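You operate a simulated robot arm through the tools that you are given. There is no shell and no other tool. Be economical: measure what you need, move in short steps, check, and stop when the job is done.

Carry out the task below with a simulated robot arm. There is one attempt and no reset: what you move stays moved.

Task
Clear up after the snack: pale bun into the bun basket, plate slid aside, crumbs wiped up.
Fine: slide the plate up to the basket; the used cloth goes on the plate. What is to be rubbed or washed off counts as gone when no trace of it is left.
Where things are to end (x, y in the base frame): cream plate within 0.06 m of [0.66, 0.06].

The check looks at the end state, three seconds after you hand in, the way a careful person would. Anything else that was tipped, shoved, dropped, spilled or broken makes it a failure. Flat cloth is picked up by pressing the open fingertips on it (5 to 10 N) and closing them slowly along it; thin cloth reads only 2 to 8 mm in the jaws.

Robot
A 6-joint arm with a two-finger parallel gripper, fixed in place. Base frame: the origin is at the foot of the arm, x ahead of it, y to its left, z up; the work surface is at about z = 0.76. Lengths are in m, angles in degrees, forces in N, time in s.
With the tool pointing down near the work surface it reaches from about 0.24 to 0.64 m from the base axis. Its first joint turns from -66.0 to 66.0 degrees. Payload 2.7 kg.
The tool frame sits at the grasp point between the pads (the TCP): z along the fingers, y along the line on which they close. The tips reach 0.023 m beyond it. The gripper opens to 0.094 m. The fingers are 0.038 m wide and 0.01 m thick; the gripper's body (0.054 by 0.096 m) begins 0.039 m behind the TCP.
Orientation is that of the tool frame in the base frame, as [roll, pitch, yaw] about the fixed x, y, z axes, in that order (R = Rz(yaw) Ry(pitch) Rx(roll)). With the fingers straight down and closing along the base's y, the tool's x points along the base's -x, its y along +y and its z along -z.

Tools
- The arm moves only by the tool arm_command. Its argument "steps" is a list of rows, each a list of 3 entries, a list of its own where there are three numbers: the shift along the tool's x, y, z in cm, then the turn, a rotation vector about the tool's x, y, z in degrees, then the gripper command, from -1 (fully open) to 1 (shut), values between in proportion. In form: [[[dx, dy, dz], [ax, ay, az], grip], ...]. A call has 1 to 20 rows; each row is the pose to reach, as a shift and turn from the pose commanded when the call began, along the tool's axes at that moment. A row lasts 0.2 s, in which the tool goes at most 0.05 m and 8.6 degrees; a call with a longer step from one row to the next is refused whole, and so is a gripper value outside its range. Where a pose cannot be reached the arm comes as near as it can. A force on the tool above 40 N (or 10 N above the force at the start of the call, whichever is more), or a blocked arm, ends the call early, and 0.2 s more pass. Each finger travels about 0.045 m/s and halts on what it meets, pressing with about 41 N; the grip force reading is that of the motor and also rises with nothing between the fingers. The clock runs only during rows and for 0.2 s after the last one: add rows that repeat a pose to give the fingers time. The reply holds the time, the measured pose of the TCP, the force on the tool along the base axes, the opening and the grip force, in the units named above and with some noise, with the torque about the TCP (base axes, N m) and any sound that the robot's microphone picked up.
- Cameras (640 x 400 px; columns grow to the right, rows downward): "scene" is fixed at [0.087, -0.4505, 1.4059]; the picture's right is [0.70, -0.71, 0.00], its down [-0.41, -0.41, -0.82] and it looks along [0.58, 0.57, -0.58] (base axes); focal length 336 px, centre (320, 200). "wrist" rides on the gripper at [0.086, 0.016, -0.074] in the tool frame; the picture's right is [-0.18, 0.98, 0.00], its down [-0.58, -0.11, -0.81] and it looks along [-0.79, -0.15, 0.59] (tool axes); focal length 243 px, centre (320, 200). There is no depth. A picture from a camera that has moved, and an enlarged one, comes with that camera's place and axes in the base frame and with its lens. The place of the scene camera against the robot may be out by one fixed shift of up to 0.018 m in any direction.
- grab_frame(camera): a new picture of that camera. The clock stands still meanwhile.
- zoom(camera, box): a new picture of the part [left, top, right, bottom] of that camera's present view, enlarged. The clock stands still meanwhile.
- close_job(): hands the job in; it is judged then, once.

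Work in short steps. Places have to be worked out from the pictures, the camera data and where the tool is seen: move nearer, look again, correct. Check each grasp and each placing, and mend what went wrong. You have 120 turns and 64 pictures in all, those below and enlarged ones among them. Open the gripper and draw the arm clear of the work before you hand the job in, unless the task says otherwise; then end with one line.

The tools are called after ">>>" by a JSON object that holds its "name" and its "arguments". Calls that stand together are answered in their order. arm_command: Moves the arm, as the interface text tells. Its arguments: {"type":"object","properties":{"steps":{"type":"array","items":{"type":"array"}}},"required":["steps"]} The other tools are called the same way: grab_frame (camera) takes a picture; zoom (camera, box) takes an enlarged picture of a part of a camera's view; close_job () hands the job in.

At the start:

```text
clock: 0.0
position: [0.4693, -0.0482, 1.1022]
tool_rot: [179.9, 0.1, 179.9]
contact_force: [-0.3, -0.3, -0.7]
ft_torque: [-0.05, 0.02, -0.02]
opening: 0.0941
gripper_force: 0.1
```

scene: 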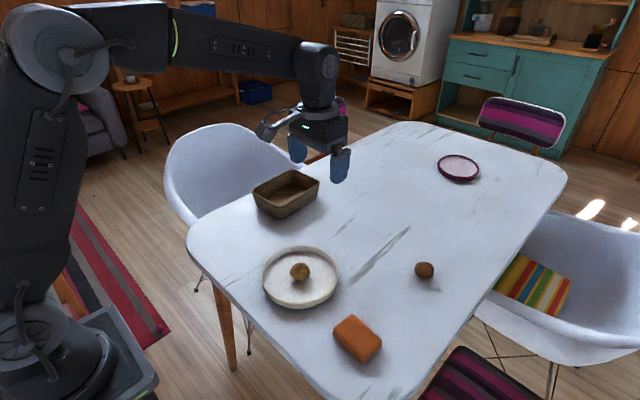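
wrist: 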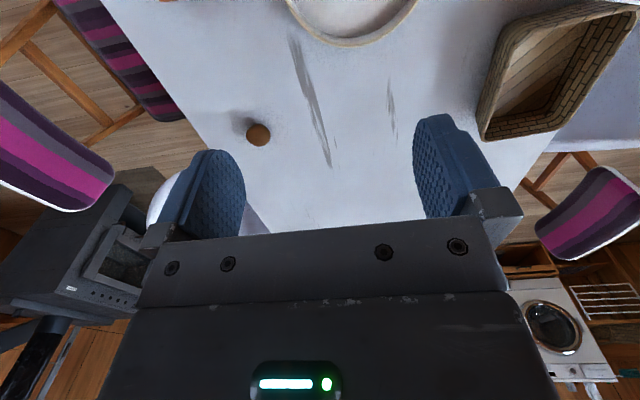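

The scene shows a plate with a bun on it, a brown bun on the table, an orange block or cloth, a basket and a purple plate. I'll enlarge the view to find the crumbs and the cloth.

>>> {"name": "zoom", "arguments": {"camera": "scene", "box": [240, 160, 400, 260]}}

>>> {"name": "zoom", "arguments": {"camera": "scene", "box": [240, 230, 440, 390]}}

>>> {"name": "zoom", "arguments": {"camera": "scene", "box": [360, 130, 520, 290]}}

```text
4.00 times, centred on (320, 210) of scene
camera zoom: at [0.087, -0.4505, 1.4059], right [0.7, -0.71, 0.0], down [-0.41, -0.41, -0.82], along [0.58, 0.57, -0.58], focal length 1345 px, centre (320, 160)
```

zoom: 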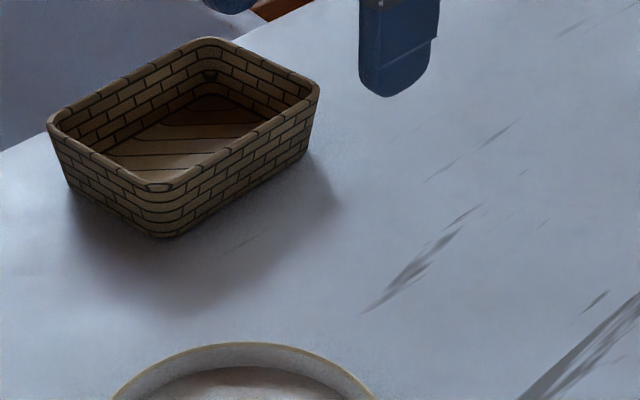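

```text
2.50 times, centred on (340, 310) of scene
camera zoom: at [0.087, -0.4505, 1.4059], right [0.7, -0.71, 0.0], down [-0.41, -0.41, -0.82], along [0.58, 0.57, -0.58], focal length 840 px, centre (270, -75)
```

zoom: 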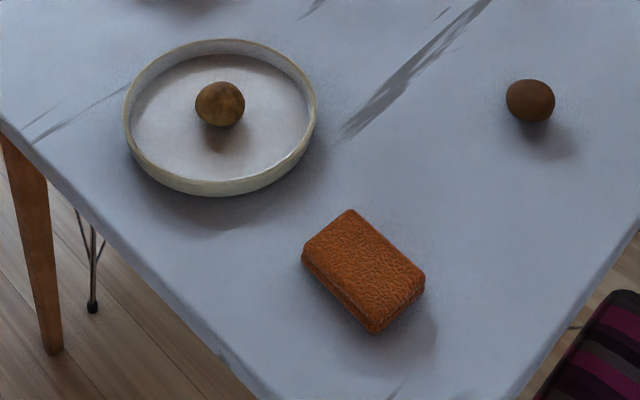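

```text
2.50 times, centred on (440, 210) of scene
camera zoom: at [0.087, -0.4505, 1.4059], right [0.7, -0.71, 0.0], down [-0.41, -0.41, -0.82], along [0.58, 0.57, -0.58], focal length 840 px, centre (20, 175)
```

zoom: 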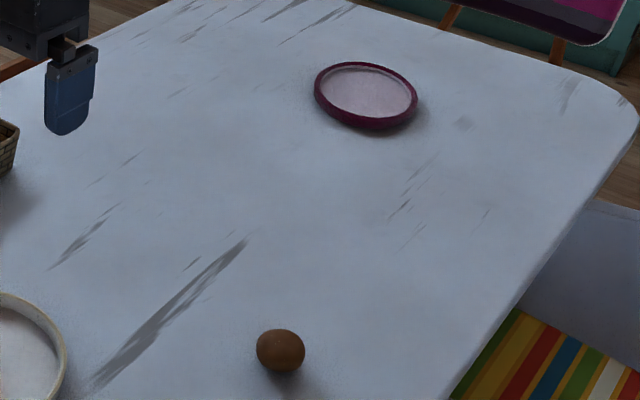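

The orange item looks like a folded terry cloth. The bun on the plate is the lighter of the two, and no crumbs show yet, so they may be under the plate. I'll pull the arm back to look at the plate area with the wrist camera.

>>> {"name": "arm_command", "arguments": {"steps": [[[4, 0, 2], [0, 0, 0], -1], [[8, 0, 4], [0, 0, 0], -1], [[12, 0, 6], [0, 0, 0], -1], [[15, 0, 8], [0, 0, 0], -1], [[15, 0, 8], [0, 0, 0], -1]]}}

>>> {"name": "grab_frame", "arguments": {"camera": "wrist"}}

```text
clock: 1.2
position: [0.3204, -0.0485, 1.0206]
tool_rot: [-180.0, 0.1, 179.9]
contact_force: [-0.7, 0.5, 0.4]
ft_torque: [-0.01, -0.01, 0.0]
opening: 0.0941
gripper_force: 0.0
```

```text
58 pictures are left
camera wrist: at [0.2335, -0.0308, 1.095], right [0.19, 0.98, 0.0], down [0.58, -0.11, 0.81], along [0.79, -0.15, -0.59], focal length 243 px, centre (320, 200)
```

wrist: 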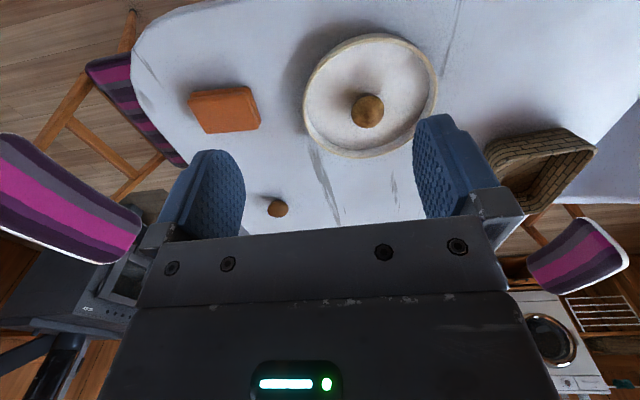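

No crumbs are visible from here either. I'll enlarge both buns and the table around the plate.

>>> {"name": "zoom", "arguments": {"camera": "wrist", "box": [170, 10, 470, 220]}}

>>> {"name": "zoom", "arguments": {"camera": "scene", "box": [255, 235, 345, 315]}}

```text
1.90 times, centred on (320, 115) of wrist
camera zoom: at [0.2335, -0.0308, 1.095], right [0.19, 0.98, 0.0], down [0.58, -0.11, 0.81], along [0.79, -0.15, -0.59], focal length 462 px, centre (320, 362)
```

zoom: 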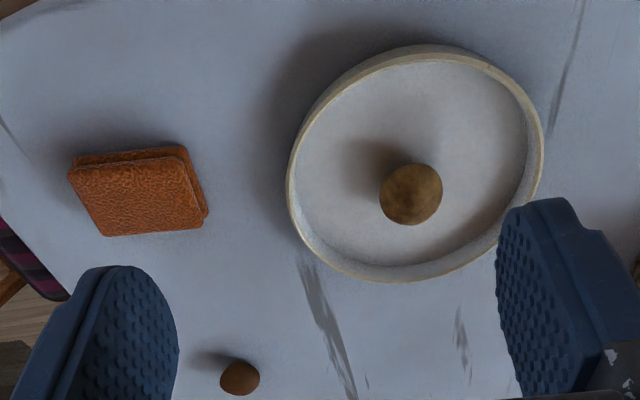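

```text
5.00 times, centred on (300, 275) of scene
camera zoom: at [0.087, -0.4505, 1.4059], right [0.7, -0.71, 0.0], down [-0.41, -0.41, -0.82], along [0.58, 0.57, -0.58], focal length 1681 px, centre (420, -175)
```

zoom: 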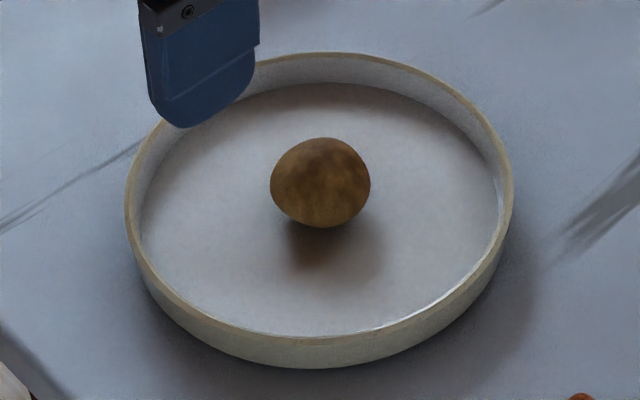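

The bun on the plate is the mottled paler one, and the wrist view puts it at about (0.445, -0.003). I'll move above it and check.

>>> {"name": "arm_command", "arguments": {"steps": [[[-3.2, 1.2, 2.5], [0, 0, 0], -1], [[-6.4, 2.4, 5], [0, 0, 0], -1], [[-9.6, 3.6, 7.5], [0, 0, 0], -1], [[-12.5, 4.6, 10], [0, 0, 0], -1], [[-12.5, 4.6, 13], [0, 0, 0], -1], [[-12.5, 4.6, 13], [0, 0, 0], -1]]}}

>>> {"name": "grab_frame", "arguments": {"camera": "wrist"}}

>>> {"name": "zoom", "arguments": {"camera": "scene", "box": [240, 200, 360, 320]}}

```text
clock: 2.6
position: [0.445, -0.0016, 0.8911]
tool_rot: [-180.0, 0.1, 179.9]
contact_force: [-0.3, -0.2, -0.1]
ft_torque: [0.0, 0.03, 0.0]
opening: 0.0942
gripper_force: 0.0
```

```text
55 pictures are left
camera wrist: at [0.3591, 0.015, 0.9634], right [0.19, 0.98, 0.0], down [0.58, -0.11, 0.81], along [0.79, -0.15, -0.59], focal length 243 px, centre (320, 200)
```

wrist: 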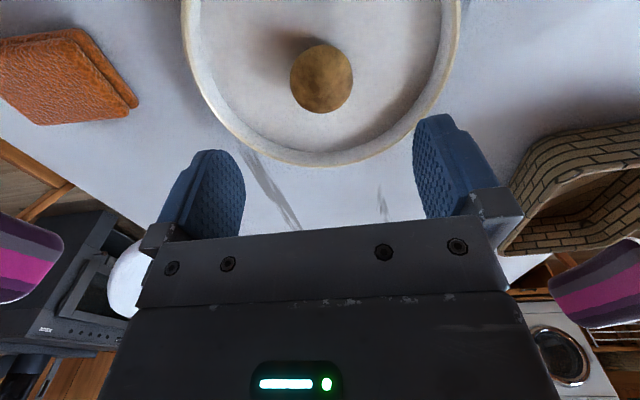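

```text
3.33 times, centred on (300, 260) of scene
camera zoom: at [0.087, -0.4505, 1.4059], right [0.7, -0.71, 0.0], down [-0.41, -0.41, -0.82], along [0.58, 0.57, -0.58], focal length 1121 px, centre (387, 0)
```

zoom: 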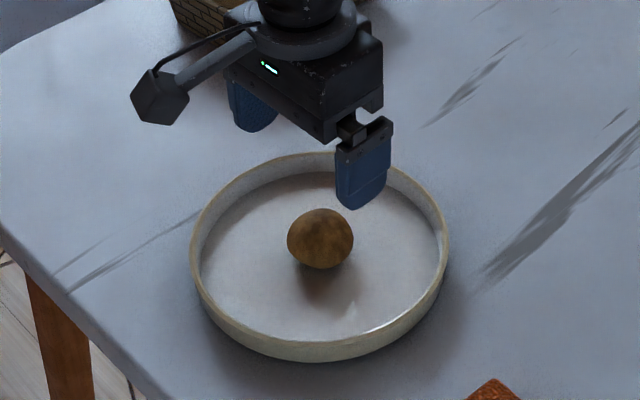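

Both estimates agree on (0.446, -0.001). I'll descend and close on the bun.

>>> {"name": "arm_command", "arguments": {"steps": [[[0, 0, 4], [0, 0, 0], -1], [[0, 0, 7], [0, 0, 0], -1], [[0, 0, 9.2], [0, 0, 0], -1], [[0, 0, 9.2], [0, 0, 0], -1], [[0, 0, 9.2], [0, 0, 0], -0.4], [[0, 0, 9.2], [0, 0, 0], -0.2], [[0, 0, 9.2], [0, 0, 0], 0.0], [[0, 0, 9.2], [0, 0, 0], 0.0], [[0, 0, 9.2], [0, 0, 0], 0.06], [[0, 0, 9.2], [0, 0, 0], 0.06]]}}

```text
clock: 4.8
position: [0.4443, -0.0019, 0.798]
tool_rot: [180.0, 0.1, 179.9]
contact_force: [0.3, -0.4, 0.7]
ft_torque: [-0.04, 0.02, -0.02]
opening: 0.0456
gripper_force: 5.2
```

The fingers halted at 45.6 mm with force rising, so they have the bun. I'll tighten a little and lift.

>>> {"name": "arm_command", "arguments": {"steps": [[[0, 0, 0], [0, 0, 0], 0.12], [[0, 0, 0], [0, 0, 0], 0.15], [[0, 0, 0], [0, 0, 0], 0.15], [[0, 0, -3], [0, 0, 0], 0.15], [[0, 0, -7], [0, 0, 0], 0.15], [[0, 0, -11], [0, 0, 0], 0.15], [[0, 0, -11], [0, 0, 0], 0.15]]}}

>>> {"name": "grab_frame", "arguments": {"camera": "wrist"}}

```text
clock: 6.4
position: [0.4444, -0.0019, 0.9115]
tool_rot: [-180.0, 0.0, 179.9]
contact_force: [-1.4, 0.5, 0.5]
ft_torque: [-0.01, -0.05, -0.03]
opening: 0.0399
gripper_force: 0.1
```

```text
53 pictures are left
camera wrist: at [0.3579, 0.0148, 0.986], right [0.19, 0.98, 0.0], down [0.58, -0.11, 0.81], along [0.79, -0.15, -0.59], focal length 243 px, centre (320, 200)
```

wrist: 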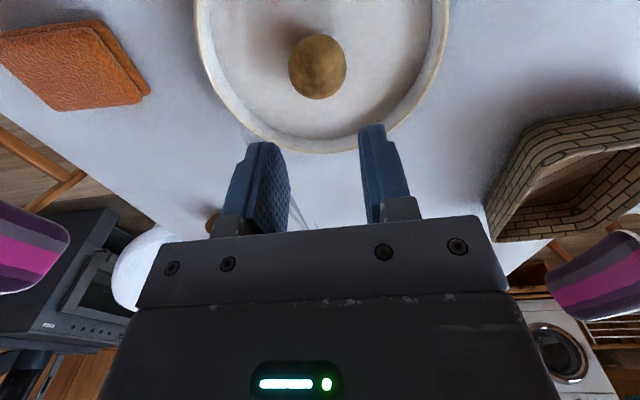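

The bun slipped out because the grip was too high. It still sits at about (0.447, -0.003), so I'll go about 1 cm lower, 2 mm further forward, and squeeze more.

>>> {"name": "arm_command", "arguments": {"steps": [[[-0.2, -0.1, 0], [0, 0, 0], -1], [[-0.2, -0.1, 4], [0, 0, 0], -1], [[-0.2, -0.1, 8], [0, 0, 0], -1], [[-0.2, -0.1, 11], [0, 0, 0], -1], [[-0.2, -0.1, 12.3], [0, 0, 0], -1], [[-0.2, -0.1, 12.3], [0, 0, 0], -1]]}}

```text
clock: 7.8
position: [0.4491, -0.003, 0.7906]
tool_rot: [-180.0, 0.1, 179.8]
contact_force: [-2.4, -0.8, 5.6]
ft_torque: [0.13, 0.16, 0.08]
opening: 0.0942
gripper_force: 0.0
stopped in row 6: the force on the tool passed its limit at 43 N (the readings are from after the stop); the commanded pose is now the measured one
```

The tips touched the plate floor, which is at z of about 0.768. I'll rise 2 mm and close firmly.

>>> {"name": "arm_command", "arguments": {"steps": [[[0.2, 0, -0.2], [0, 0, 0], -1], [[0.2, 0, -0.2], [0, 0, 0], -0.5], [[0.2, 0, -0.2], [0, 0, 0], -0.1], [[0.2, 0, -0.2], [0, 0, 0], 0.1], [[0.2, 0, -0.2], [0, 0, 0], 0.2], [[0.2, 0, -0.2], [0, 0, 0], 0.3], [[0.2, 0, -0.2], [0, 0, 0], 0.3], [[0.2, 0, -0.2], [0, 0, 0], 0.3], [[0.2, 0, -0.2], [0, 0, 0], 0.3]]}}

>>> {"name": "zoom", "arguments": {"camera": "scene", "box": [240, 200, 360, 320]}}

```text
clock: 9.8
position: [0.4461, -0.0028, 0.7916]
tool_rot: [-179.9, 0.1, 179.9]
contact_force: [-0.3, -0.8, 0.1]
ft_torque: [0.01, 0.0, 0.0]
opening: 0.0447
gripper_force: 41.1
```

```text
3.33 times, centred on (300, 260) of scene
camera zoom: at [0.087, -0.4505, 1.4059], right [0.7, -0.71, 0.0], down [-0.41, -0.41, -0.82], along [0.58, 0.57, -0.58], focal length 1121 px, centre (387, 0)
```

zoom: 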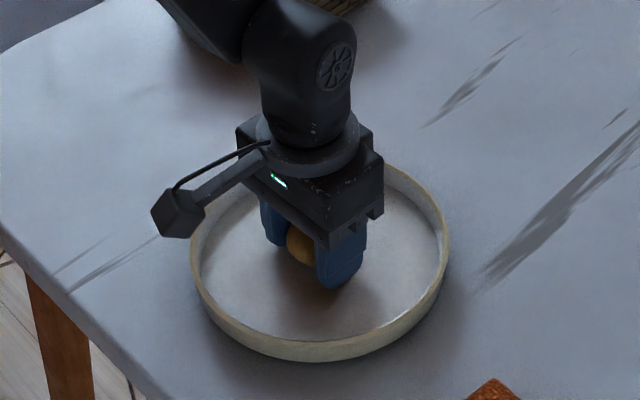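

The grip is firm at 44.7 mm and 41 N. Next I'll lift.

>>> {"name": "arm_command", "arguments": {"steps": [[[0, 0, -2], [0, 0, 0], 0.3], [[0, 0, -5], [0, 0, 0], 0.3], [[0, 0, -9], [0, 0, 0], 0.3], [[0, 0, -13], [0, 0, 0], 0.3], [[0, 0, -16], [0, 0, 0], 0.3], [[0, 0, -16], [0, 0, 0], 0.3]]}}

>>> {"name": "grab_frame", "arguments": {"camera": "wrist"}}

```text
clock: 11.2
position: [0.4453, -0.0026, 0.951]
tool_rot: [-180.0, 0.1, 179.9]
contact_force: [0.4, 0.5, -0.3]
ft_torque: [0.01, 0.05, 0.03]
opening: 0.0448
gripper_force: 41.0
```

```text
51 pictures are left
camera wrist: at [0.3587, 0.0147, 1.0266], right [0.19, 0.98, 0.0], down [0.58, -0.11, 0.81], along [0.79, -0.15, -0.59], focal length 243 px, centre (320, 200)
```

wrist: 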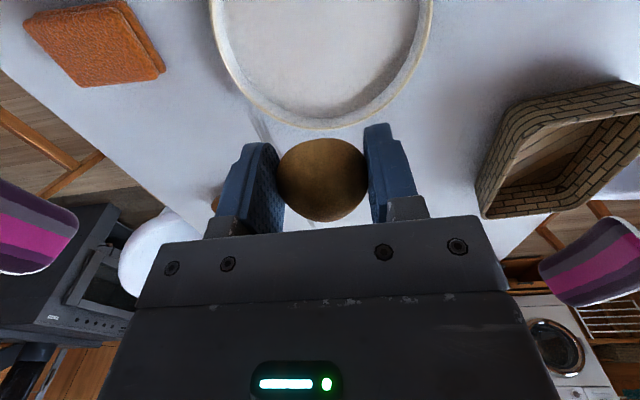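

The bun is held. I judge the basket to span x 0.56 to 0.74 and y 0.21 to 0.34, so I'll move over its near part at about (0.605, 0.268).

>>> {"name": "arm_command", "arguments": {"steps": [[[-2, 3.3, 0], [0, 0, 0], 0.3], [[-4, 6.7, 0], [0, 0, 0], 0.3], [[-6, 10, 0], [0, 0, 0], 0.3], [[-8, 13.4, 0], [0, 0, 0], 0.3], [[-10, 16.8, 0], [0, 0, 0], 0.3], [[-12, 20.2, 0], [0, 0, 0], 0.3], [[-14, 23.6, 0], [0, 0, 0], 0.3], [[-16, 27, 0], [0, 0, 0], 0.3], [[-16, 27, 0], [0, 0, 0], 0.3]]}}

>>> {"name": "grab_frame", "arguments": {"camera": "wrist"}}

>>> {"name": "zoom", "arguments": {"camera": "scene", "box": [210, 110, 370, 230]}}

```text
clock: 13.2
position: [0.5859, 0.258, 0.9483]
tool_rot: [-179.9, 0.0, 179.8]
contact_force: [-0.2, -0.3, -1.3]
ft_torque: [0.0, 0.01, -0.02]
opening: 0.0447
gripper_force: 40.8
out of reach, approached as far as the arm can: row 8, 9
```

```text
50 pictures are left
camera wrist: at [0.4994, 0.2757, 1.0236], right [0.19, 0.98, 0.0], down [0.58, -0.11, 0.81], along [0.79, -0.15, -0.59], focal length 243 px, centre (320, 200)
```

wrist: 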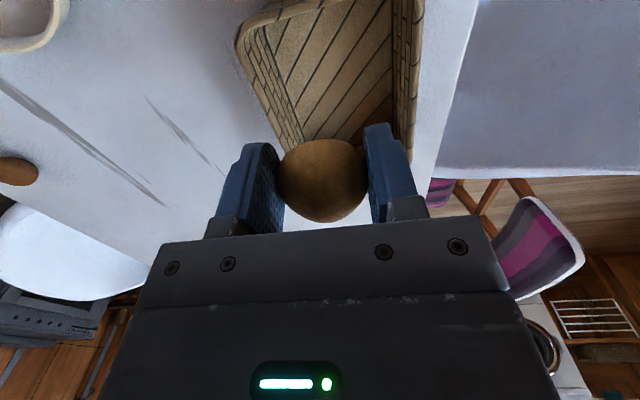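

```text
3.33 times, centred on (290, 170) of scene
camera zoom: at [0.087, -0.4504, 1.4059], right [0.7, -0.71, 0.0], down [-0.41, -0.41, -0.82], along [0.58, 0.57, -0.58], focal length 1121 px, centre (420, 300)
```

zoom: 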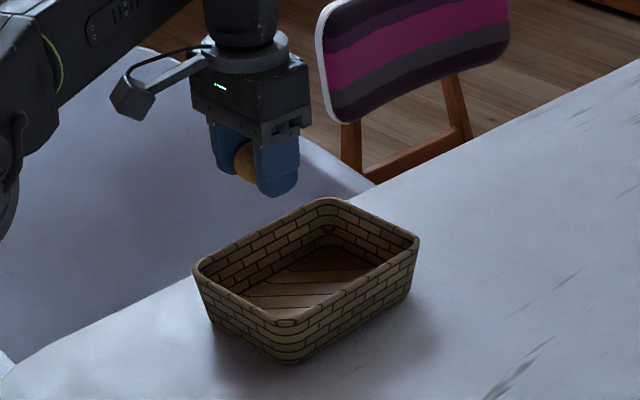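

Straight down, the arm's reach ends at (0.586, 0.258). I'll tilt the fingers outward by 24° to get deeper into the basket.

>>> {"name": "arm_command", "arguments": {"steps": [[[0, 0, 0], [0, -8, 0], 0.3], [[0, 0, 0], [0, -16, 0], 0.3], [[0, 0, 0], [0, -24, 0], 0.3], [[-2, 0, 0], [0, -24, 0], 0.3], [[-2, 0, 0], [0, -24, 0], 0.3]]}}

```text
clock: 14.4
position: [0.607, 0.2579, 0.9494]
tool_rot: [180.0, 24.1, 179.8]
contact_force: [0.3, -1.1, -0.3]
ft_torque: [0.0, 0.0, 0.0]
opening: 0.0448
gripper_force: 40.7
```

The tilt works. I'll lower toward (0.632, 0.268, 0.84).

>>> {"name": "arm_command", "arguments": {"steps": [[[-1, 1, 1], [0, 0, 0], 0.3], [[0, 1, 4], [0, 0, 0], 0.3], [[1, 1, 7.5], [0, 0, 0], 0.3], [[2.2, 1, 11], [0, 0, 0], 0.3], [[2.2, 1, 11], [0, 0, 0], 0.3]]}}

>>> {"name": "grab_frame", "arguments": {"camera": "wrist"}}

>>> {"name": "zoom", "arguments": {"camera": "scene", "box": [230, 130, 350, 230]}}

```text
clock: 15.6
position: [0.6331, 0.268, 0.8417]
tool_rot: [-180.0, 24.1, 179.9]
contact_force: [-0.8, 0.9, -0.3]
ft_torque: [0.02, 0.02, -0.01]
opening: 0.0447
gripper_force: 40.9
```

```text
48 pictures are left
camera wrist: at [0.5232, 0.2862, 0.8739], right [0.17, 0.98, 0.08], down [0.2, -0.11, 0.97], along [0.96, -0.15, -0.22], focal length 243 px, centre (320, 200)
```

wrist: 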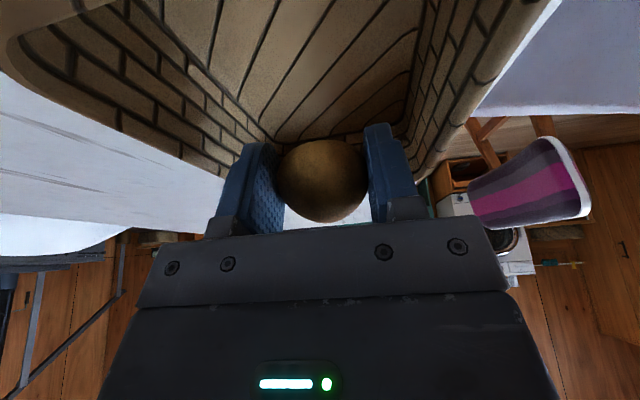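

```text
4.00 times, centred on (290, 180) of scene
camera zoom: at [0.087, -0.4505, 1.4059], right [0.7, -0.71, 0.0], down [-0.41, -0.41, -0.82], along [0.58, 0.57, -0.58], focal length 1345 px, centre (440, 280)
```

zoom: 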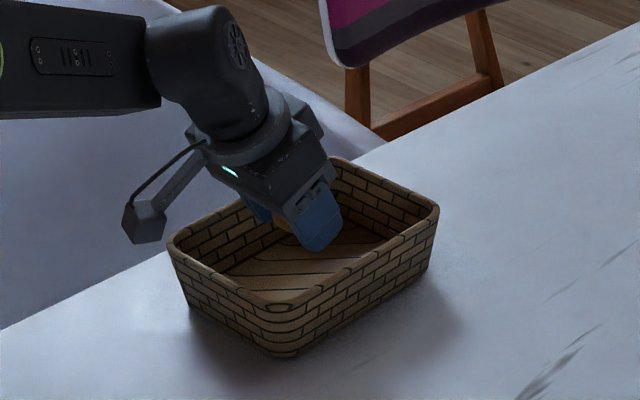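

The bun is over the inside of the basket with walls on either side. I'll lower another 3 cm.

>>> {"name": "arm_command", "arguments": {"steps": [[[0.45, 0, 1], [0, 0, 0], 0.3], [[0.9, 0, 2], [0, 0, 0], 0.3], [[1.25, 0, 2.8], [0, 0, 0], 0.3], [[1.25, 0, 2.8], [0, 0, 0], 0.3]]}}

>>> {"name": "grab_frame", "arguments": {"camera": "wrist"}}

```text
clock: 16.6
position: [0.6327, 0.2696, 0.8099]
tool_rot: [180.0, 24.1, 179.9]
contact_force: [0.2, -0.5, 0.1]
ft_torque: [-0.03, 0.0, -0.02]
opening: 0.0448
gripper_force: 40.6
```

```text
46 pictures are left
camera wrist: at [0.5223, 0.2861, 0.8428], right [0.17, 0.98, 0.08], down [0.2, -0.11, 0.97], along [0.96, -0.15, -0.22], focal length 243 px, centre (320, 200)
```

wrist: 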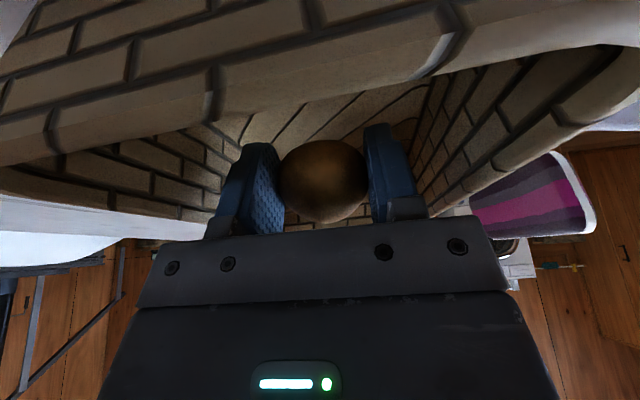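

I'll lower 8 mm more, watching the force, and then open gently to about 60 mm.

>>> {"name": "arm_command", "arguments": {"steps": [[[0.15, 0, 0.35], [0, 0, 0], 0.3], [[0.32, 0, 0.73], [0, 0, 0], 0.3], [[0.32, 0, 0.73], [0, 0, 0], 0.3], [[0.32, 0, 0.73], [0, 0, 0], 0.03], [[0.32, 0, 0.73], [0, 0, 0], -0.1], [[0.32, 0, 0.73], [0, 0, 0], -0.25], [[0.32, 0, 0.73], [0, 0, 0], -0.25]]}}

>>> {"name": "grab_frame", "arguments": {"camera": "wrist"}}

```text
clock: 18.2
position: [0.6323, 0.2692, 0.801]
tool_rot: [180.0, 24.1, 179.8]
contact_force: [0.0, 0.2, 0.9]
ft_torque: [-0.01, 0.05, -0.04]
opening: 0.0587
gripper_force: 0.1
```

```text
45 pictures are left
camera wrist: at [0.5225, 0.2857, 0.8348], right [0.17, 0.98, 0.08], down [0.2, -0.11, 0.97], along [0.96, -0.15, -0.22], focal length 243 px, centre (320, 200)
```

wrist: 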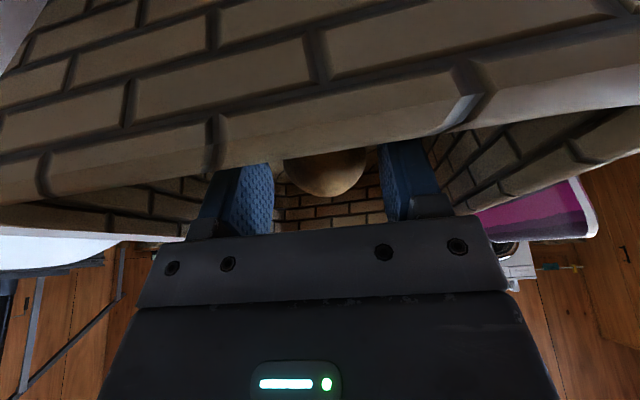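

The bun is released in the basket. I'll retreat straight up and level the tool.

>>> {"name": "arm_command", "arguments": {"steps": [[[-0.8, 0, -1.83], [0, 0, 0], -0.25], [[-2.4, 0, -5.5], [0, 0, 0], -0.25], [[-4.0, 0, -9.1], [0, 0, 0], -0.25], [[-5.7, 0, -12.8], [0, 0, 0], -0.3], [[-3, -2, -13.5], [0, 8, 0], -0.6], [[0, -4, -14.5], [0, 16, 0], -1], [[3, -6, -15.5], [0, 24, 0], -1], [[3, -6, -15.5], [0, 24, 0], -1]]}}

>>> {"name": "grab_frame", "arguments": {"camera": "scene"}}

```text
clock: 20.0
position: [0.5424, 0.2087, 0.9294]
tool_rot: [-180.0, 0.0, 179.9]
contact_force: [0.2, -0.4, 0.2]
ft_torque: [-0.01, 0.0, -0.03]
opening: 0.0939
gripper_force: 0.0
```

```text
44 pictures are left
```

scene: 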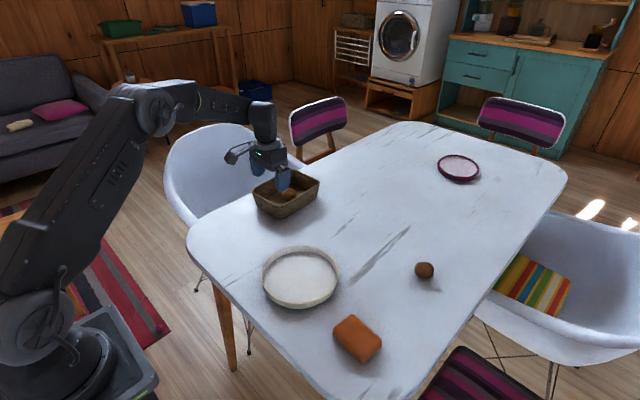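

The bun is in the basket. I judge the plate to be centred at (0.442, -0.002) with a rim radius of about 0.093. I'll push it from behind with open fingers as a two-point cradle, heading 16.5°, starting from (0.303, -0.043).

>>> {"name": "arm_command", "arguments": {"steps": [[[3, -3.1, 0], [0, 0, -2], -1], [[6, -6.3, 0], [0, 0, -4], -1], [[9, -9.5, 0], [0, 0, -6], -1], [[12, -12.6, 0], [0, 0, -8], -1], [[15, -15.8, 0], [0, 0, -10], -1], [[18, -19, 0], [0, 0, -12], -1], [[21, -22.2, 0], [0, 0, -14], -1], [[23.9, -25.2, 0], [0, 0, -16.5], -1], [[23.9, -25.2, 0], [0, 0, -16.5], -1]]}}

>>> {"name": "grab_frame", "arguments": {"camera": "wrist"}}

```text
clock: 22.0
position: [0.305, -0.0433, 0.9321]
tool_rot: [179.9, 0.1, -163.5]
contact_force: [0.0, 0.9, 0.7]
ft_torque: [0.02, -0.04, 0.0]
opening: 0.0938
gripper_force: 0.0
```

```text
43 pictures are left
camera wrist: at [0.2177, -0.0511, 1.0064], right [-0.1, 0.99, 0.0], down [0.59, 0.06, 0.81], along [0.8, 0.08, -0.59], focal length 243 px, centre (320, 200)
```

wrist: 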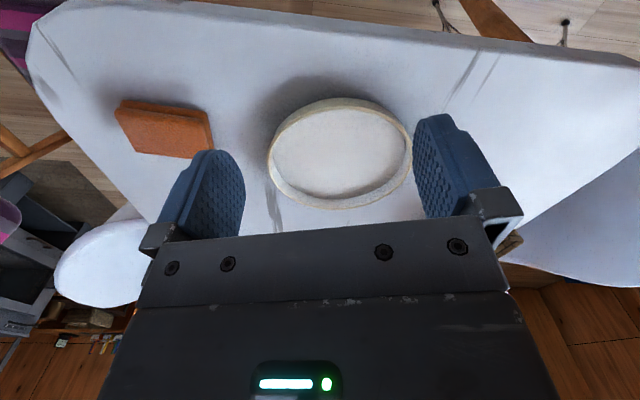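

The plate lies where I expected, ahead of the fingers. I'll descend behind it with the tips about 5 mm above the table.

>>> {"name": "arm_command", "arguments": {"steps": [[[0, 0, 4], [0, 0, 0], -1], [[0, 0, 8], [0, 0, 0], -1], [[0, 0, 12], [0, 0, 0], -1], [[0, 0, 14.3], [0, 0, 0], -1], [[0, 0, 14.3], [0, 0, 0], -1]]}}

>>> {"name": "zoom", "arguments": {"camera": "scene", "box": [200, 200, 360, 320]}}

```text
clock: 23.2
position: [0.3031, -0.0428, 0.7883]
tool_rot: [179.9, 0.1, -163.7]
contact_force: [0.8, -0.9, -0.7]
ft_torque: [0.01, -0.02, 0.04]
opening: 0.0939
gripper_force: 0.1
```

```text
3.33 times, centred on (280, 260) of scene
camera zoom: at [0.087, -0.4505, 1.4059], right [0.7, -0.71, 0.0], down [-0.41, -0.41, -0.82], along [0.58, 0.57, -0.58], focal length 1121 px, centre (453, 0)
```

zoom: 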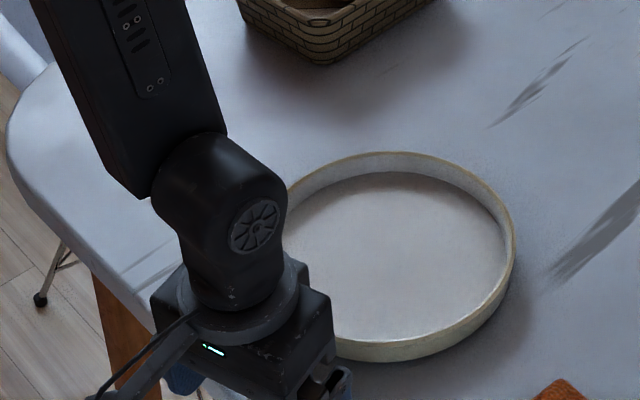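

I'll push forward slowly, 1 cm per row for 10 cm, and then check.

>>> {"name": "arm_command", "arguments": {"steps": [[[-1, 0, 0], [0, 0, 0], -1], [[-2, 0, 0], [0, 0, 0], -1], [[-3, 0, 0], [0, 0, 0], -1], [[-4, 0, 0], [0, 0, 0], -1], [[-5, 0, 0], [0, 0, 0], -1], [[-6, 0, 0], [0, 0, 0], -1], [[-7, 0, 0], [0, 0, 0], -1], [[-8, 0, 0], [0, 0, 0], -1], [[-9, 0, 0], [0, 0, 0], -1], [[-10, 0, 0], [0, 0, 0], -1]]}}

>>> {"name": "zoom", "arguments": {"camera": "scene", "box": [200, 180, 400, 320]}}

```text
clock: 25.4
position: [0.3978, -0.0153, 0.7879]
tool_rot: [180.0, 0.1, -163.6]
contact_force: [-1.8, -0.8, 0.4]
ft_torque: [-0.01, 0.01, 0.0]
opening: 0.0941
gripper_force: 0.1
```

```text
2.86 times, centred on (300, 250) of scene
camera zoom: at [0.087, -0.4505, 1.4059], right [0.7, -0.71, 0.0], down [-0.41, -0.41, -0.82], along [0.58, 0.57, -0.58], focal length 960 px, centre (377, 57)
```

zoom: 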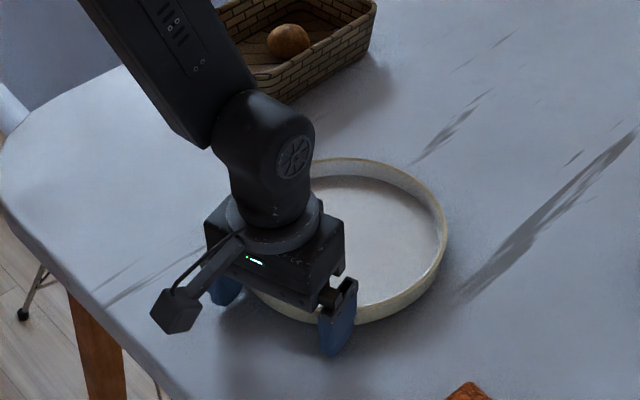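

The plate is sliding in the cradle. I'll push a further 13.5 cm.

>>> {"name": "arm_command", "arguments": {"steps": [[[-1, 0, 0], [0, 0, 0], -1], [[-2, 0, 0], [0, 0, 0], -1], [[-3, 0, 0], [0, 0, 0], -1], [[-4, 0, 0], [0, 0, 0], -1], [[-5, 0, 0], [0, 0, 0], -1], [[-6, 0, 0], [0, 0, 0], -1], [[-7, 0, 0], [0, 0, 0], -1], [[-8, 0, 0], [0, 0, 0], -1], [[-9, 0, 0], [0, 0, 0], -1], [[-10, 0, 0], [0, 0, 0], -1], [[-11, 0, 0], [0, 0, 0], -1], [[-12, 0, 0], [0, 0, 0], -1], [[-13, 0, 0], [0, 0, 0], -1], [[-13.5, 0, 0], [0, 0, 0], -1]]}}

>>> {"name": "grab_frame", "arguments": {"camera": "scene"}}

```text
clock: 28.4
position: [0.5275, 0.0236, 0.7887]
tool_rot: [179.9, 0.1, -163.6]
contact_force: [-0.5, -1.5, 0.7]
ft_torque: [-0.02, 0.0, -0.06]
opening: 0.0938
gripper_force: 0.1
```

```text
40 pictures are left
```

scene: 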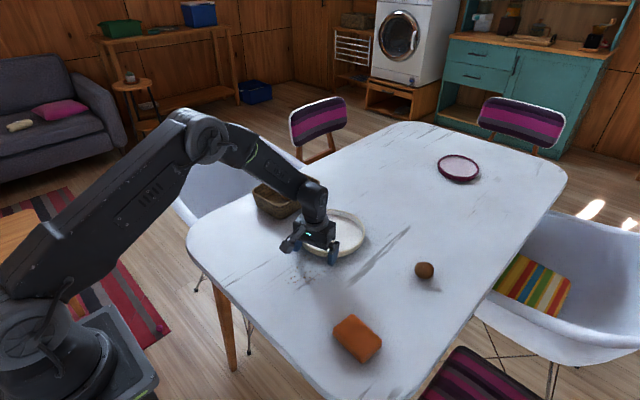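

Specks now show around (315, 272), where the plate stood. I'll back off, rise and look.

>>> {"name": "arm_command", "arguments": {"steps": [[[2, 0, 0], [0, 0, 0], -1], [[4, 0, -2], [0, 0, 0], -1], [[7, 0, -6], [0, 0, 0], -1], [[10, 0, -10], [0, 0, 0], -1], [[13, 0, -14], [0, 0, 0], -1], [[16, 0, -17], [0, 0, 0], -1], [[19, 0, -20], [0, 0, 0], -1], [[22, 0, -20], [0, 0, 0], -1], [[22, 0, -20], [0, 0, 0], -1]]}}

>>> {"name": "grab_frame", "arguments": {"camera": "wrist"}}

>>> {"name": "zoom", "arguments": {"camera": "scene", "box": [240, 180, 400, 320]}}

```text
clock: 30.4
position: [0.3174, -0.0407, 0.9898]
tool_rot: [180.0, 0.1, -163.6]
contact_force: [-0.3, 0.4, -0.4]
ft_torque: [0.03, -0.03, 0.02]
opening: 0.094
gripper_force: 0.1
```

```text
39 pictures are left
camera wrist: at [0.2299, -0.0491, 1.0635], right [-0.1, 0.99, 0.0], down [0.59, 0.06, 0.81], along [0.8, 0.08, -0.59], focal length 243 px, centre (320, 200)
```

wrist: 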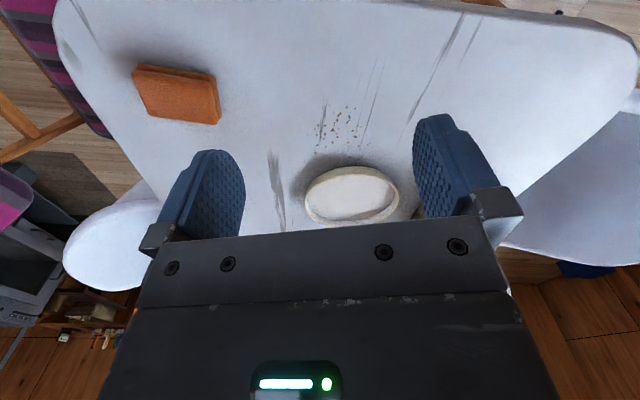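

```text
2.86 times, centred on (320, 250) of scene
camera zoom: at [0.087, -0.4505, 1.4059], right [0.7, -0.71, 0.0], down [-0.41, -0.41, -0.82], along [0.58, 0.57, -0.58], focal length 960 px, centre (320, 57)
```

zoom: 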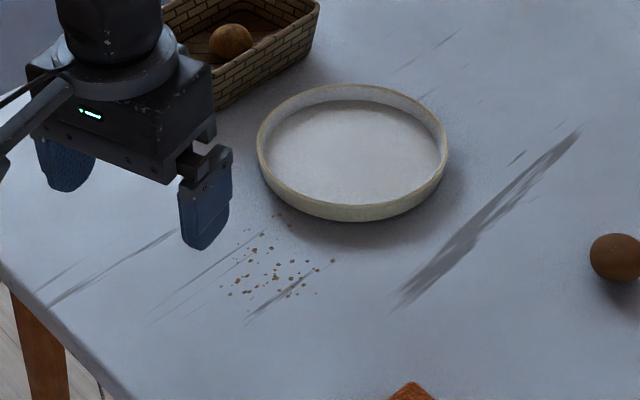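

The crumbs lie around (0.455, 0.0). I estimate the plate is at about (0.61, 0.05), which is only marginally inside tolerance, so I'll push it 4.5 cm further before wiping.

>>> {"name": "arm_command", "arguments": {"steps": [[[-4, 0, 3], [0, 0, 0], -1], [[-8, 0, 6], [0, 0, 0], -1], [[-12, 0, 8], [0, 0, 0], -1], [[-16, 0, 10], [0, 0, 0], -1], [[-18.5, 0.2, 13], [0, 0, 0], -1], [[-18.5, 0.2, 17], [0, 0, 0], -1], [[-18.5, 0.2, 19.7], [0, 0, 0], -1], [[-18.5, 0.2, 19.7], [0, 0, 0], -1]]}}

>>> {"name": "arm_command", "arguments": {"steps": [[[-1, 0, 0], [0, 0, 0], -1], [[-2, 0, 0], [0, 0, 0], -1], [[-3, 0, 0], [0, 0, 0], -1], [[-4, 0, 0], [0, 0, 0], -1], [[-5, 0, 0], [0, 0, 0], -1], [[-6, 0, 0], [0, 0, 0], -1], [[-7, 0, 0], [0, 0, 0], -1], [[-7.6, 0, 0], [0, 0, 0], -1], [[-7.6, 0, 0], [0, 0, 0], -1]]}}

```text
clock: 32.2
position: [0.4958, 0.0145, 0.7913]
tool_rot: [180.0, 0.1, -163.6]
contact_force: [0.0, 0.1, -0.2]
ft_torque: [-0.03, -0.03, 0.01]
opening: 0.0937
gripper_force: 0.0
```

```text
clock: 34.2
position: [0.5671, 0.0369, 0.7914]
tool_rot: [180.0, 0.1, -163.5]
contact_force: [-1.7, -0.4, 1.0]
ft_torque: [-0.04, 0.0, -0.06]
opening: 0.0939
gripper_force: 0.0
```

I'll back away and go look at the cloth and the plate.

>>> {"name": "arm_command", "arguments": {"steps": [[[3, 0, 0], [0, 0, 0], -1], [[5, 0, -4], [0, 0, 0], -1], [[8, -1, -7], [0, 0, 2], -1], [[11, -3, -10], [0, 0, 4], -1], [[14, -5, -13], [0, 0, 6], -1], [[17, -7, -16], [0, 0, 8], -1], [[20.5, -9, -17], [0, 0, 10], -1], [[24, -11, -17], [0, 0, 12], -1], [[28, -12.5, -17], [0, 0, 14], -1], [[32, -14.2, -17], [0, 0, 16.4], -1], [[32, -14.2, -17], [0, 0, 16.4], -1]]}}

>>> {"name": "grab_frame", "arguments": {"camera": "wrist"}}

>>> {"name": "grab_frame", "arguments": {"camera": "scene"}}

```text
clock: 36.6
position: [0.3001, -0.19, 0.9622]
tool_rot: [180.0, 0.1, -180.0]
contact_force: [0.4, -0.5, -0.2]
ft_torque: [0.0, -0.01, 0.02]
opening: 0.0938
gripper_force: 0.1
```

```text
37 pictures are left
camera wrist: at [0.2134, -0.1732, 1.0363], right [0.18, 0.98, 0.0], down [0.58, -0.11, 0.81], along [0.79, -0.15, -0.59], focal length 243 px, centre (320, 200)
```

wrist: 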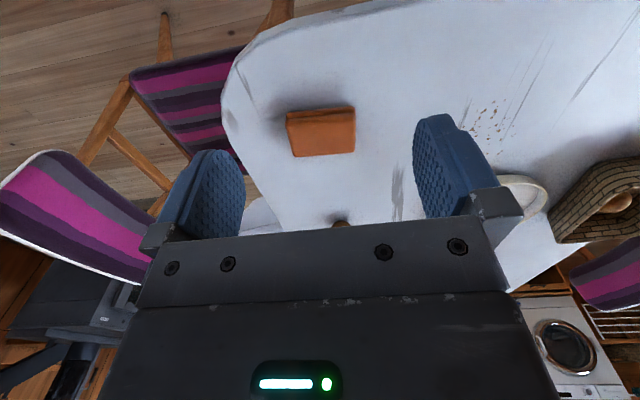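

```text
36 pictures are left
```

scene: 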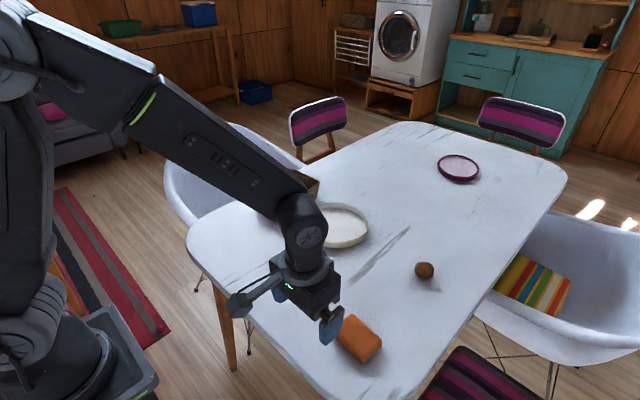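

The cloth is a nearly axis-aligned pad of about 0.07 by 0.085 m, centred at about (0.405, -0.207). I'll enlarge it to judge its thickness and layers.

>>> {"name": "zoom", "arguments": {"camera": "scene", "box": [310, 290, 410, 380]}}

>>> {"name": "zoom", "arguments": {"camera": "wrist", "box": [270, 80, 370, 180]}}

```text
4.44 times, centred on (360, 335) of scene
camera zoom: at [0.087, -0.4505, 1.4059], right [0.7, -0.71, 0.0], down [-0.41, -0.41, -0.82], along [0.58, 0.57, -0.58], focal length 1494 px, centre (142, -400)
```

zoom: 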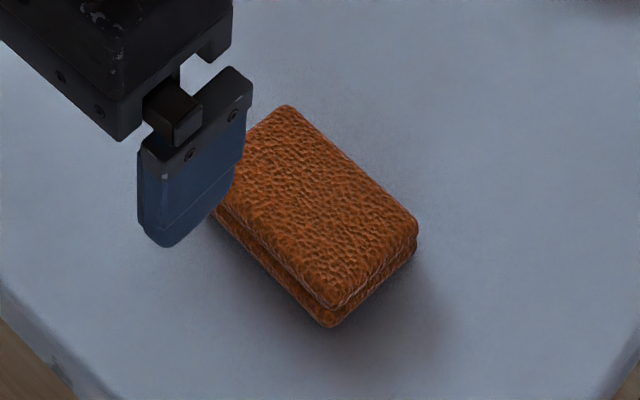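

```text
4.00 times, centred on (320, 130) of wrist
camera zoom: at [0.2134, -0.1732, 1.0363], right [0.18, 0.98, 0.0], down [0.58, -0.11, 0.81], along [0.79, -0.15, -0.59], focal length 970 px, centre (320, 480)
```

zoom: 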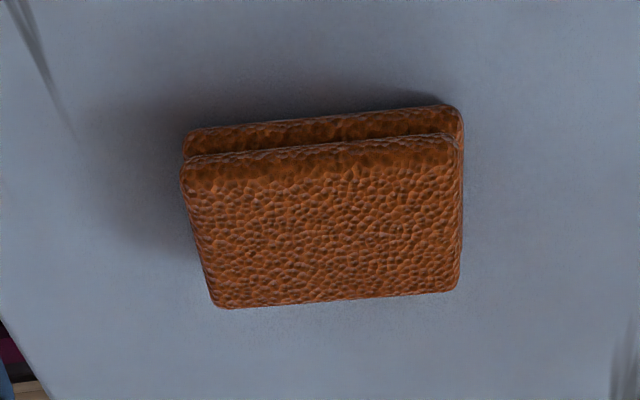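

I judge the cloth to be about 0.067 m in x, 0.084 m in y and 0.024 m thick, centred at (0.415, -0.209) and turned about -3.5°. I'll move above it and turn the fingers to close along x.

>>> {"name": "arm_command", "arguments": {"steps": [[[-1.1, -0.2, 0.5], [0, 0, 8.5], -1], [[-2.2, -0.4, 1], [0, 0, 17], -1], [[-3.3, -0.6, 1.5], [0, 0, 25.5], -1], [[-4.4, -0.8, 2], [0, 0, 34], -1], [[-5.5, -1, 2.5], [0, 0, 42.5], -1], [[-6.6, -1.2, 3], [0, 0, 51], -1], [[-7.7, -1.4, 3.5], [0, 0, 59.5], -1], [[-8.8, -1.6, 4], [0, 0, 68], -1], [[-9.9, -1.8, 5], [0, 0, 76.5], -1], [[-11.5, -1.9, 6.5], [0, 0, 85], -1], [[-11.5, -1.9, 8], [0, 0, 93.5], -1], [[-11.5, -1.9, 8], [0, 0, 93.5], -1]]}}

>>> {"name": "grab_frame", "arguments": {"camera": "wrist"}}

>>> {"name": "zoom", "arguments": {"camera": "scene", "box": [290, 260, 430, 380]}}

```text
clock: 39.2
position: [0.4152, -0.2103, 0.8813]
tool_rot: [179.9, 0.1, 86.4]
contact_force: [-0.8, 0.5, -0.3]
ft_torque: [0.0, -0.03, 0.0]
opening: 0.0943
gripper_force: 0.0
```

```text
33 pictures are left
camera wrist: at [0.4353, -0.1238, 0.9552], right [0.97, -0.25, 0.0], down [-0.15, -0.57, 0.81], along [-0.2, -0.78, -0.59], focal length 243 px, centre (320, 200)
```

wrist: 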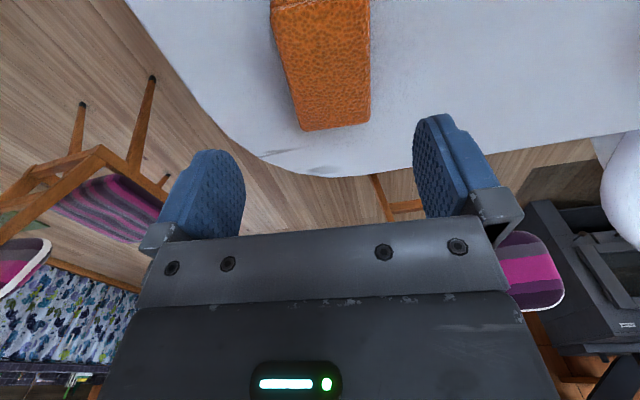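

```text
3.33 times, centred on (360, 320) of scene
camera zoom: at [0.087, -0.4505, 1.4059], right [0.7, -0.71, 0.0], down [-0.41, -0.41, -0.82], along [0.58, 0.57, -0.58], focal length 1121 px, centre (187, -200)
```

zoom: 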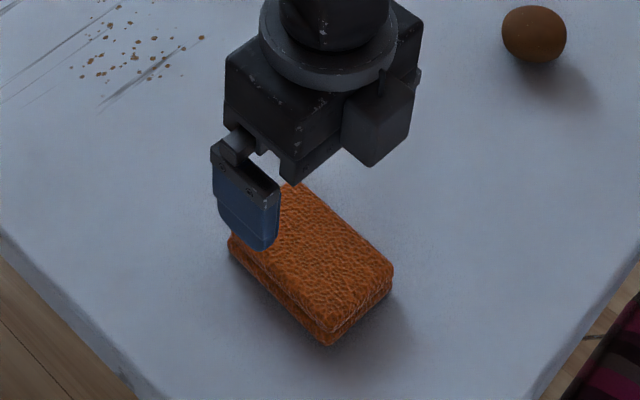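

The cloth is centred between the fingers. I'll descend to TCP z of about 0.790, leaving the tips 7 mm above the table, and close slowly.

>>> {"name": "arm_command", "arguments": {"steps": [[[0, 0, 4], [0, 0, 0], -1], [[0, 0, 7], [0, 0, 0], -1], [[0, 0, 9.1], [0, 0, 0], -1], [[0, 0, 9.1], [0, 0, 0], -1], [[0, 0, 9.1], [0, 0, 0], -0.6], [[0, 0, 9.1], [0, 0, 0], -0.4], [[0, 0, 9.1], [0, 0, 0], -0.3], [[0, 0, 9.1], [0, 0, 0], -0.2], [[0, 0, 9.1], [0, 0, 0], -0.1], [[0, 0, 9.1], [0, 0, 0], 0.0], [[0, 0, 9.1], [0, 0, 0], 0.0]]}}

>>> {"name": "zoom", "arguments": {"camera": "scene", "box": [290, 260, 430, 380]}}

```text
clock: 41.6
position: [0.4138, -0.21, 0.7889]
tool_rot: [179.9, 0.0, 86.5]
contact_force: [0.1, 0.0, 0.3]
ft_torque: [-0.05, -0.05, -0.01]
opening: 0.0613
gripper_force: 40.9
```

```text
3.33 times, centred on (360, 320) of scene
camera zoom: at [0.087, -0.4505, 1.4059], right [0.7, -0.71, 0.0], down [-0.41, -0.41, -0.82], along [0.58, 0.57, -0.58], focal length 1121 px, centre (187, -200)
```

zoom: 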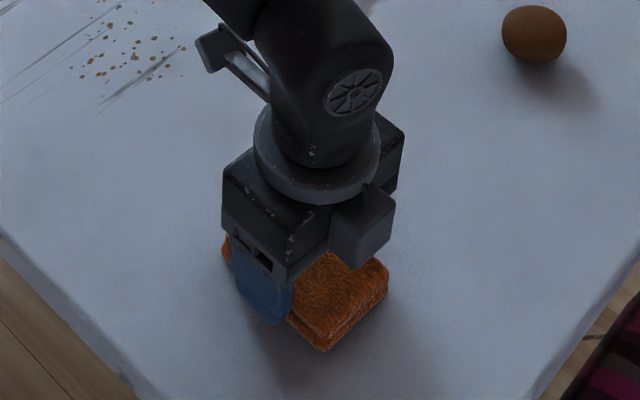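

The cloth is gripped at 61 mm. I'll lift it, carry it at height to the crumb area at (0.41, -0.02), square up the yaw, and check.

>>> {"name": "arm_command", "arguments": {"steps": [[[0, 0, -2], [0, 0, 0], 0.0], [[0, 0, -5], [0, 0, 0], 0.0], [[3.8, -0.3, -8], [0, 0, -1], 0.0], [[7.6, -0.6, -8], [0, 0, -2], 0.0], [[11.4, -0.9, -8], [0, 0, -3.5], 0.0], [[15.2, -1.2, -8], [0, 0, -3.5], 0.0], [[18.9, -1.5, -8], [0, 0, -3.5], 0.0], [[18.9, -1.5, -8], [0, 0, -3.5], 0.0]]}}

>>> {"name": "grab_frame", "arguments": {"camera": "scene"}}

>>> {"name": "grab_frame", "arguments": {"camera": "wrist"}}

```text
clock: 43.4
position: [0.4099, -0.0194, 0.8708]
tool_rot: [179.8, 0.0, 90.1]
contact_force: [0.0, 0.7, 0.5]
ft_torque: [-0.01, 0.03, 0.04]
opening: 0.0612
gripper_force: 41.2
```

```text
30 pictures are left
```

scene: 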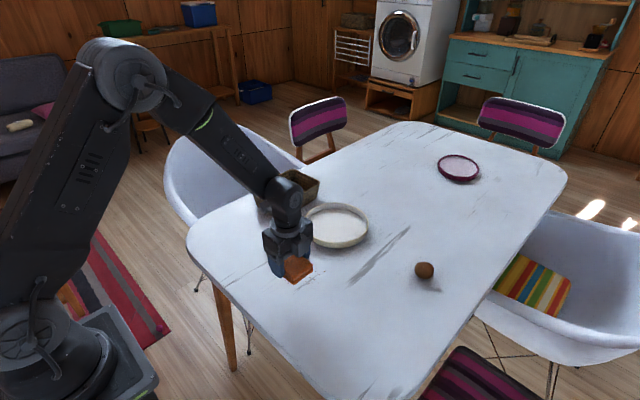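

```text
29 pictures are left
camera wrist: at [0.4263, 0.0675, 0.9444], right [0.98, -0.18, 0.0], down [-0.11, -0.58, 0.81], along [-0.15, -0.79, -0.59], focal length 243 px, centre (320, 200)
```

wrist: 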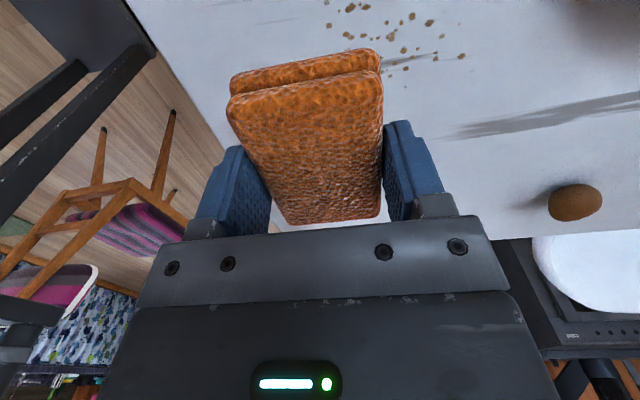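

The cloth is held level. The crumbs span x 0.42 to 0.51 and y -0.035 to 0.05. I'll lower at (0.40, -0.02) until light contact.

>>> {"name": "arm_command", "arguments": {"steps": [[[0, -1, 3], [0, 0, 0], 0.0], [[0, -1, 6], [0, 0, 0], 0.0], [[0, -1, 7.6], [0, 0, 0], 0.0], [[0, -1, 8.0], [0, 0, 0], 0.0], [[0, -1, 8.2], [0, 0, 0], 0.0], [[0, -1, 8.3], [0, 0, 0], 0.0], [[0, -1, 8.3], [0, 0, 0], 0.0]]}}

```text
clock: 45.1
position: [0.4014, -0.0206, 0.7886]
tool_rot: [179.9, 0.0, 90.0]
contact_force: [-3.9, -0.7, 8.7]
ft_torque: [0.06, 0.1, 0.05]
opening: 0.0616
gripper_force: 41.3
stopped in row 7: the force on the tool passed its limit at 41 N (the readings are from after the stop); the commanded pose is now the measured one
```

Contact is about 9 N now. I'll stroke forward 10.5 cm along x and back.

>>> {"name": "arm_command", "arguments": {"steps": [[[0, 1.2, 0], [0, 0, 0], 0.0], [[0, 2.4, 0], [0, 0, 0], 0.0], [[0, 3.6, 0], [0, 0, 0], 0.0], [[0, 4.8, 0], [0, 0, 0], 0.0], [[0, 6, 0], [0, 0, 0], 0.0], [[0, 7.2, 0], [0, 0, 0], 0.0], [[0, 8.4, 0], [0, 0, 0], 0.0], [[0, 9.6, 0], [0, 0, 0], 0.0], [[0, 10.5, 0], [0, 0, 0], 0.0], [[0, 10.5, 0], [0, 0, 0], 0.0]]}}

```text
clock: 47.3
position: [0.5063, -0.0177, 0.7885]
tool_rot: [179.8, 0.0, 90.0]
contact_force: [-4.3, 0.7, 8.3]
ft_torque: [0.01, 0.1, -0.04]
opening: 0.0612
gripper_force: 40.7
```

The force is steady at 8 N. I'll shift to y of about 0.03, slightly back from the plate, and stroke back.

>>> {"name": "arm_command", "arguments": {"steps": [[[0, -1.2, 0], [0, 0, 0], 0.0], [[1.2, -1.5, 0], [0, 0, 0], 0.0], [[2.4, -1.5, 0], [0, 0, 0], 0.0], [[3.6, -1.5, 0], [0, 0, 0], 0.0], [[4.8, -1.5, 0], [0, 0, 0], 0.0], [[4.8, -2.7, 0], [0, 0, 0], 0.0], [[4.8, -3.9, 0], [0, 0, 0], 0.0], [[4.8, -5.1, 0], [0, 0, 0], 0.0], [[4.8, -6.3, 0], [0, 0, 0], 0.0], [[4.8, -7.5, 0], [0, 0, 0], 0.0], [[4.8, -8.7, 0], [0, 0, 0], 0.0], [[4.8, -9.9, 0], [0, 0, 0], 0.0], [[4.8, -11, 0], [0, 0, 0], 0.0], [[4.8, -12, 0], [0, 0, 0], 0.0], [[4.8, -12, 0], [0, 0, 0], 0.0]]}}

>>> {"name": "zoom", "arguments": {"camera": "scene", "box": [250, 200, 400, 320]}}

```text
clock: 50.5
position: [0.3879, 0.0294, 0.7889]
tool_rot: [180.0, -0.1, 89.9]
contact_force: [-0.5, -0.3, -1.0]
ft_torque: [-0.01, 0.0, 0.0]
opening: 0.0613
gripper_force: 41.5
```

```text
3.33 times, centred on (325, 260) of scene
camera zoom: at [0.087, -0.4505, 1.4059], right [0.7, -0.71, 0.0], down [-0.41, -0.41, -0.82], along [0.58, 0.57, -0.58], focal length 1121 px, centre (303, 0)
```

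zoom: 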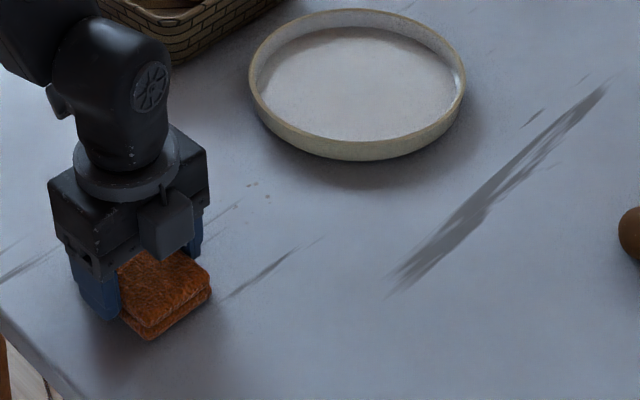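

Most crumbs are gone, but contact was lost on the return stroke. I'll enlarge the few remaining specks.

>>> {"name": "zoom", "arguments": {"camera": "scene", "box": [300, 235, 350, 275]}}

```text
10.00 times, centred on (325, 255) of scene
camera zoom: at [0.087, -0.4505, 1.4059], right [0.7, -0.71, 0.0], down [-0.41, -0.41, -0.82], along [0.58, 0.57, -0.58], focal length 3362 px, centre (270, -350)
```

zoom: 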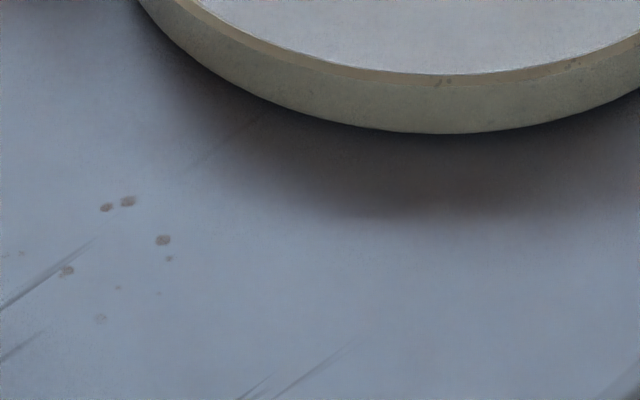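

Faint traces remain at about x 0.48 to 0.52 and y 0.03 to 0.055, where contact was lost. I'll press back down and stroke forward at y of about 0.037.

>>> {"name": "arm_command", "arguments": {"steps": [[[0.4, 0, 0.04], [0, 0, 0], 0.0], [[0.8, 0.5, 0.08], [0, 0, 0], 0.0], [[0.8, 1.5, 0.1], [0, 0, 0], 0.0], [[0.8, 2.5, 0.1], [0, 0, 0], 0.0]]}}

```text
clock: 51.5
position: [0.4111, 0.038, 0.7883]
tool_rot: [179.9, 0.1, 90.0]
contact_force: [-14.5, 0.6, 33.5]
ft_torque: [0.01, 0.41, -0.01]
opening: 0.0612
gripper_force: 41.0
```

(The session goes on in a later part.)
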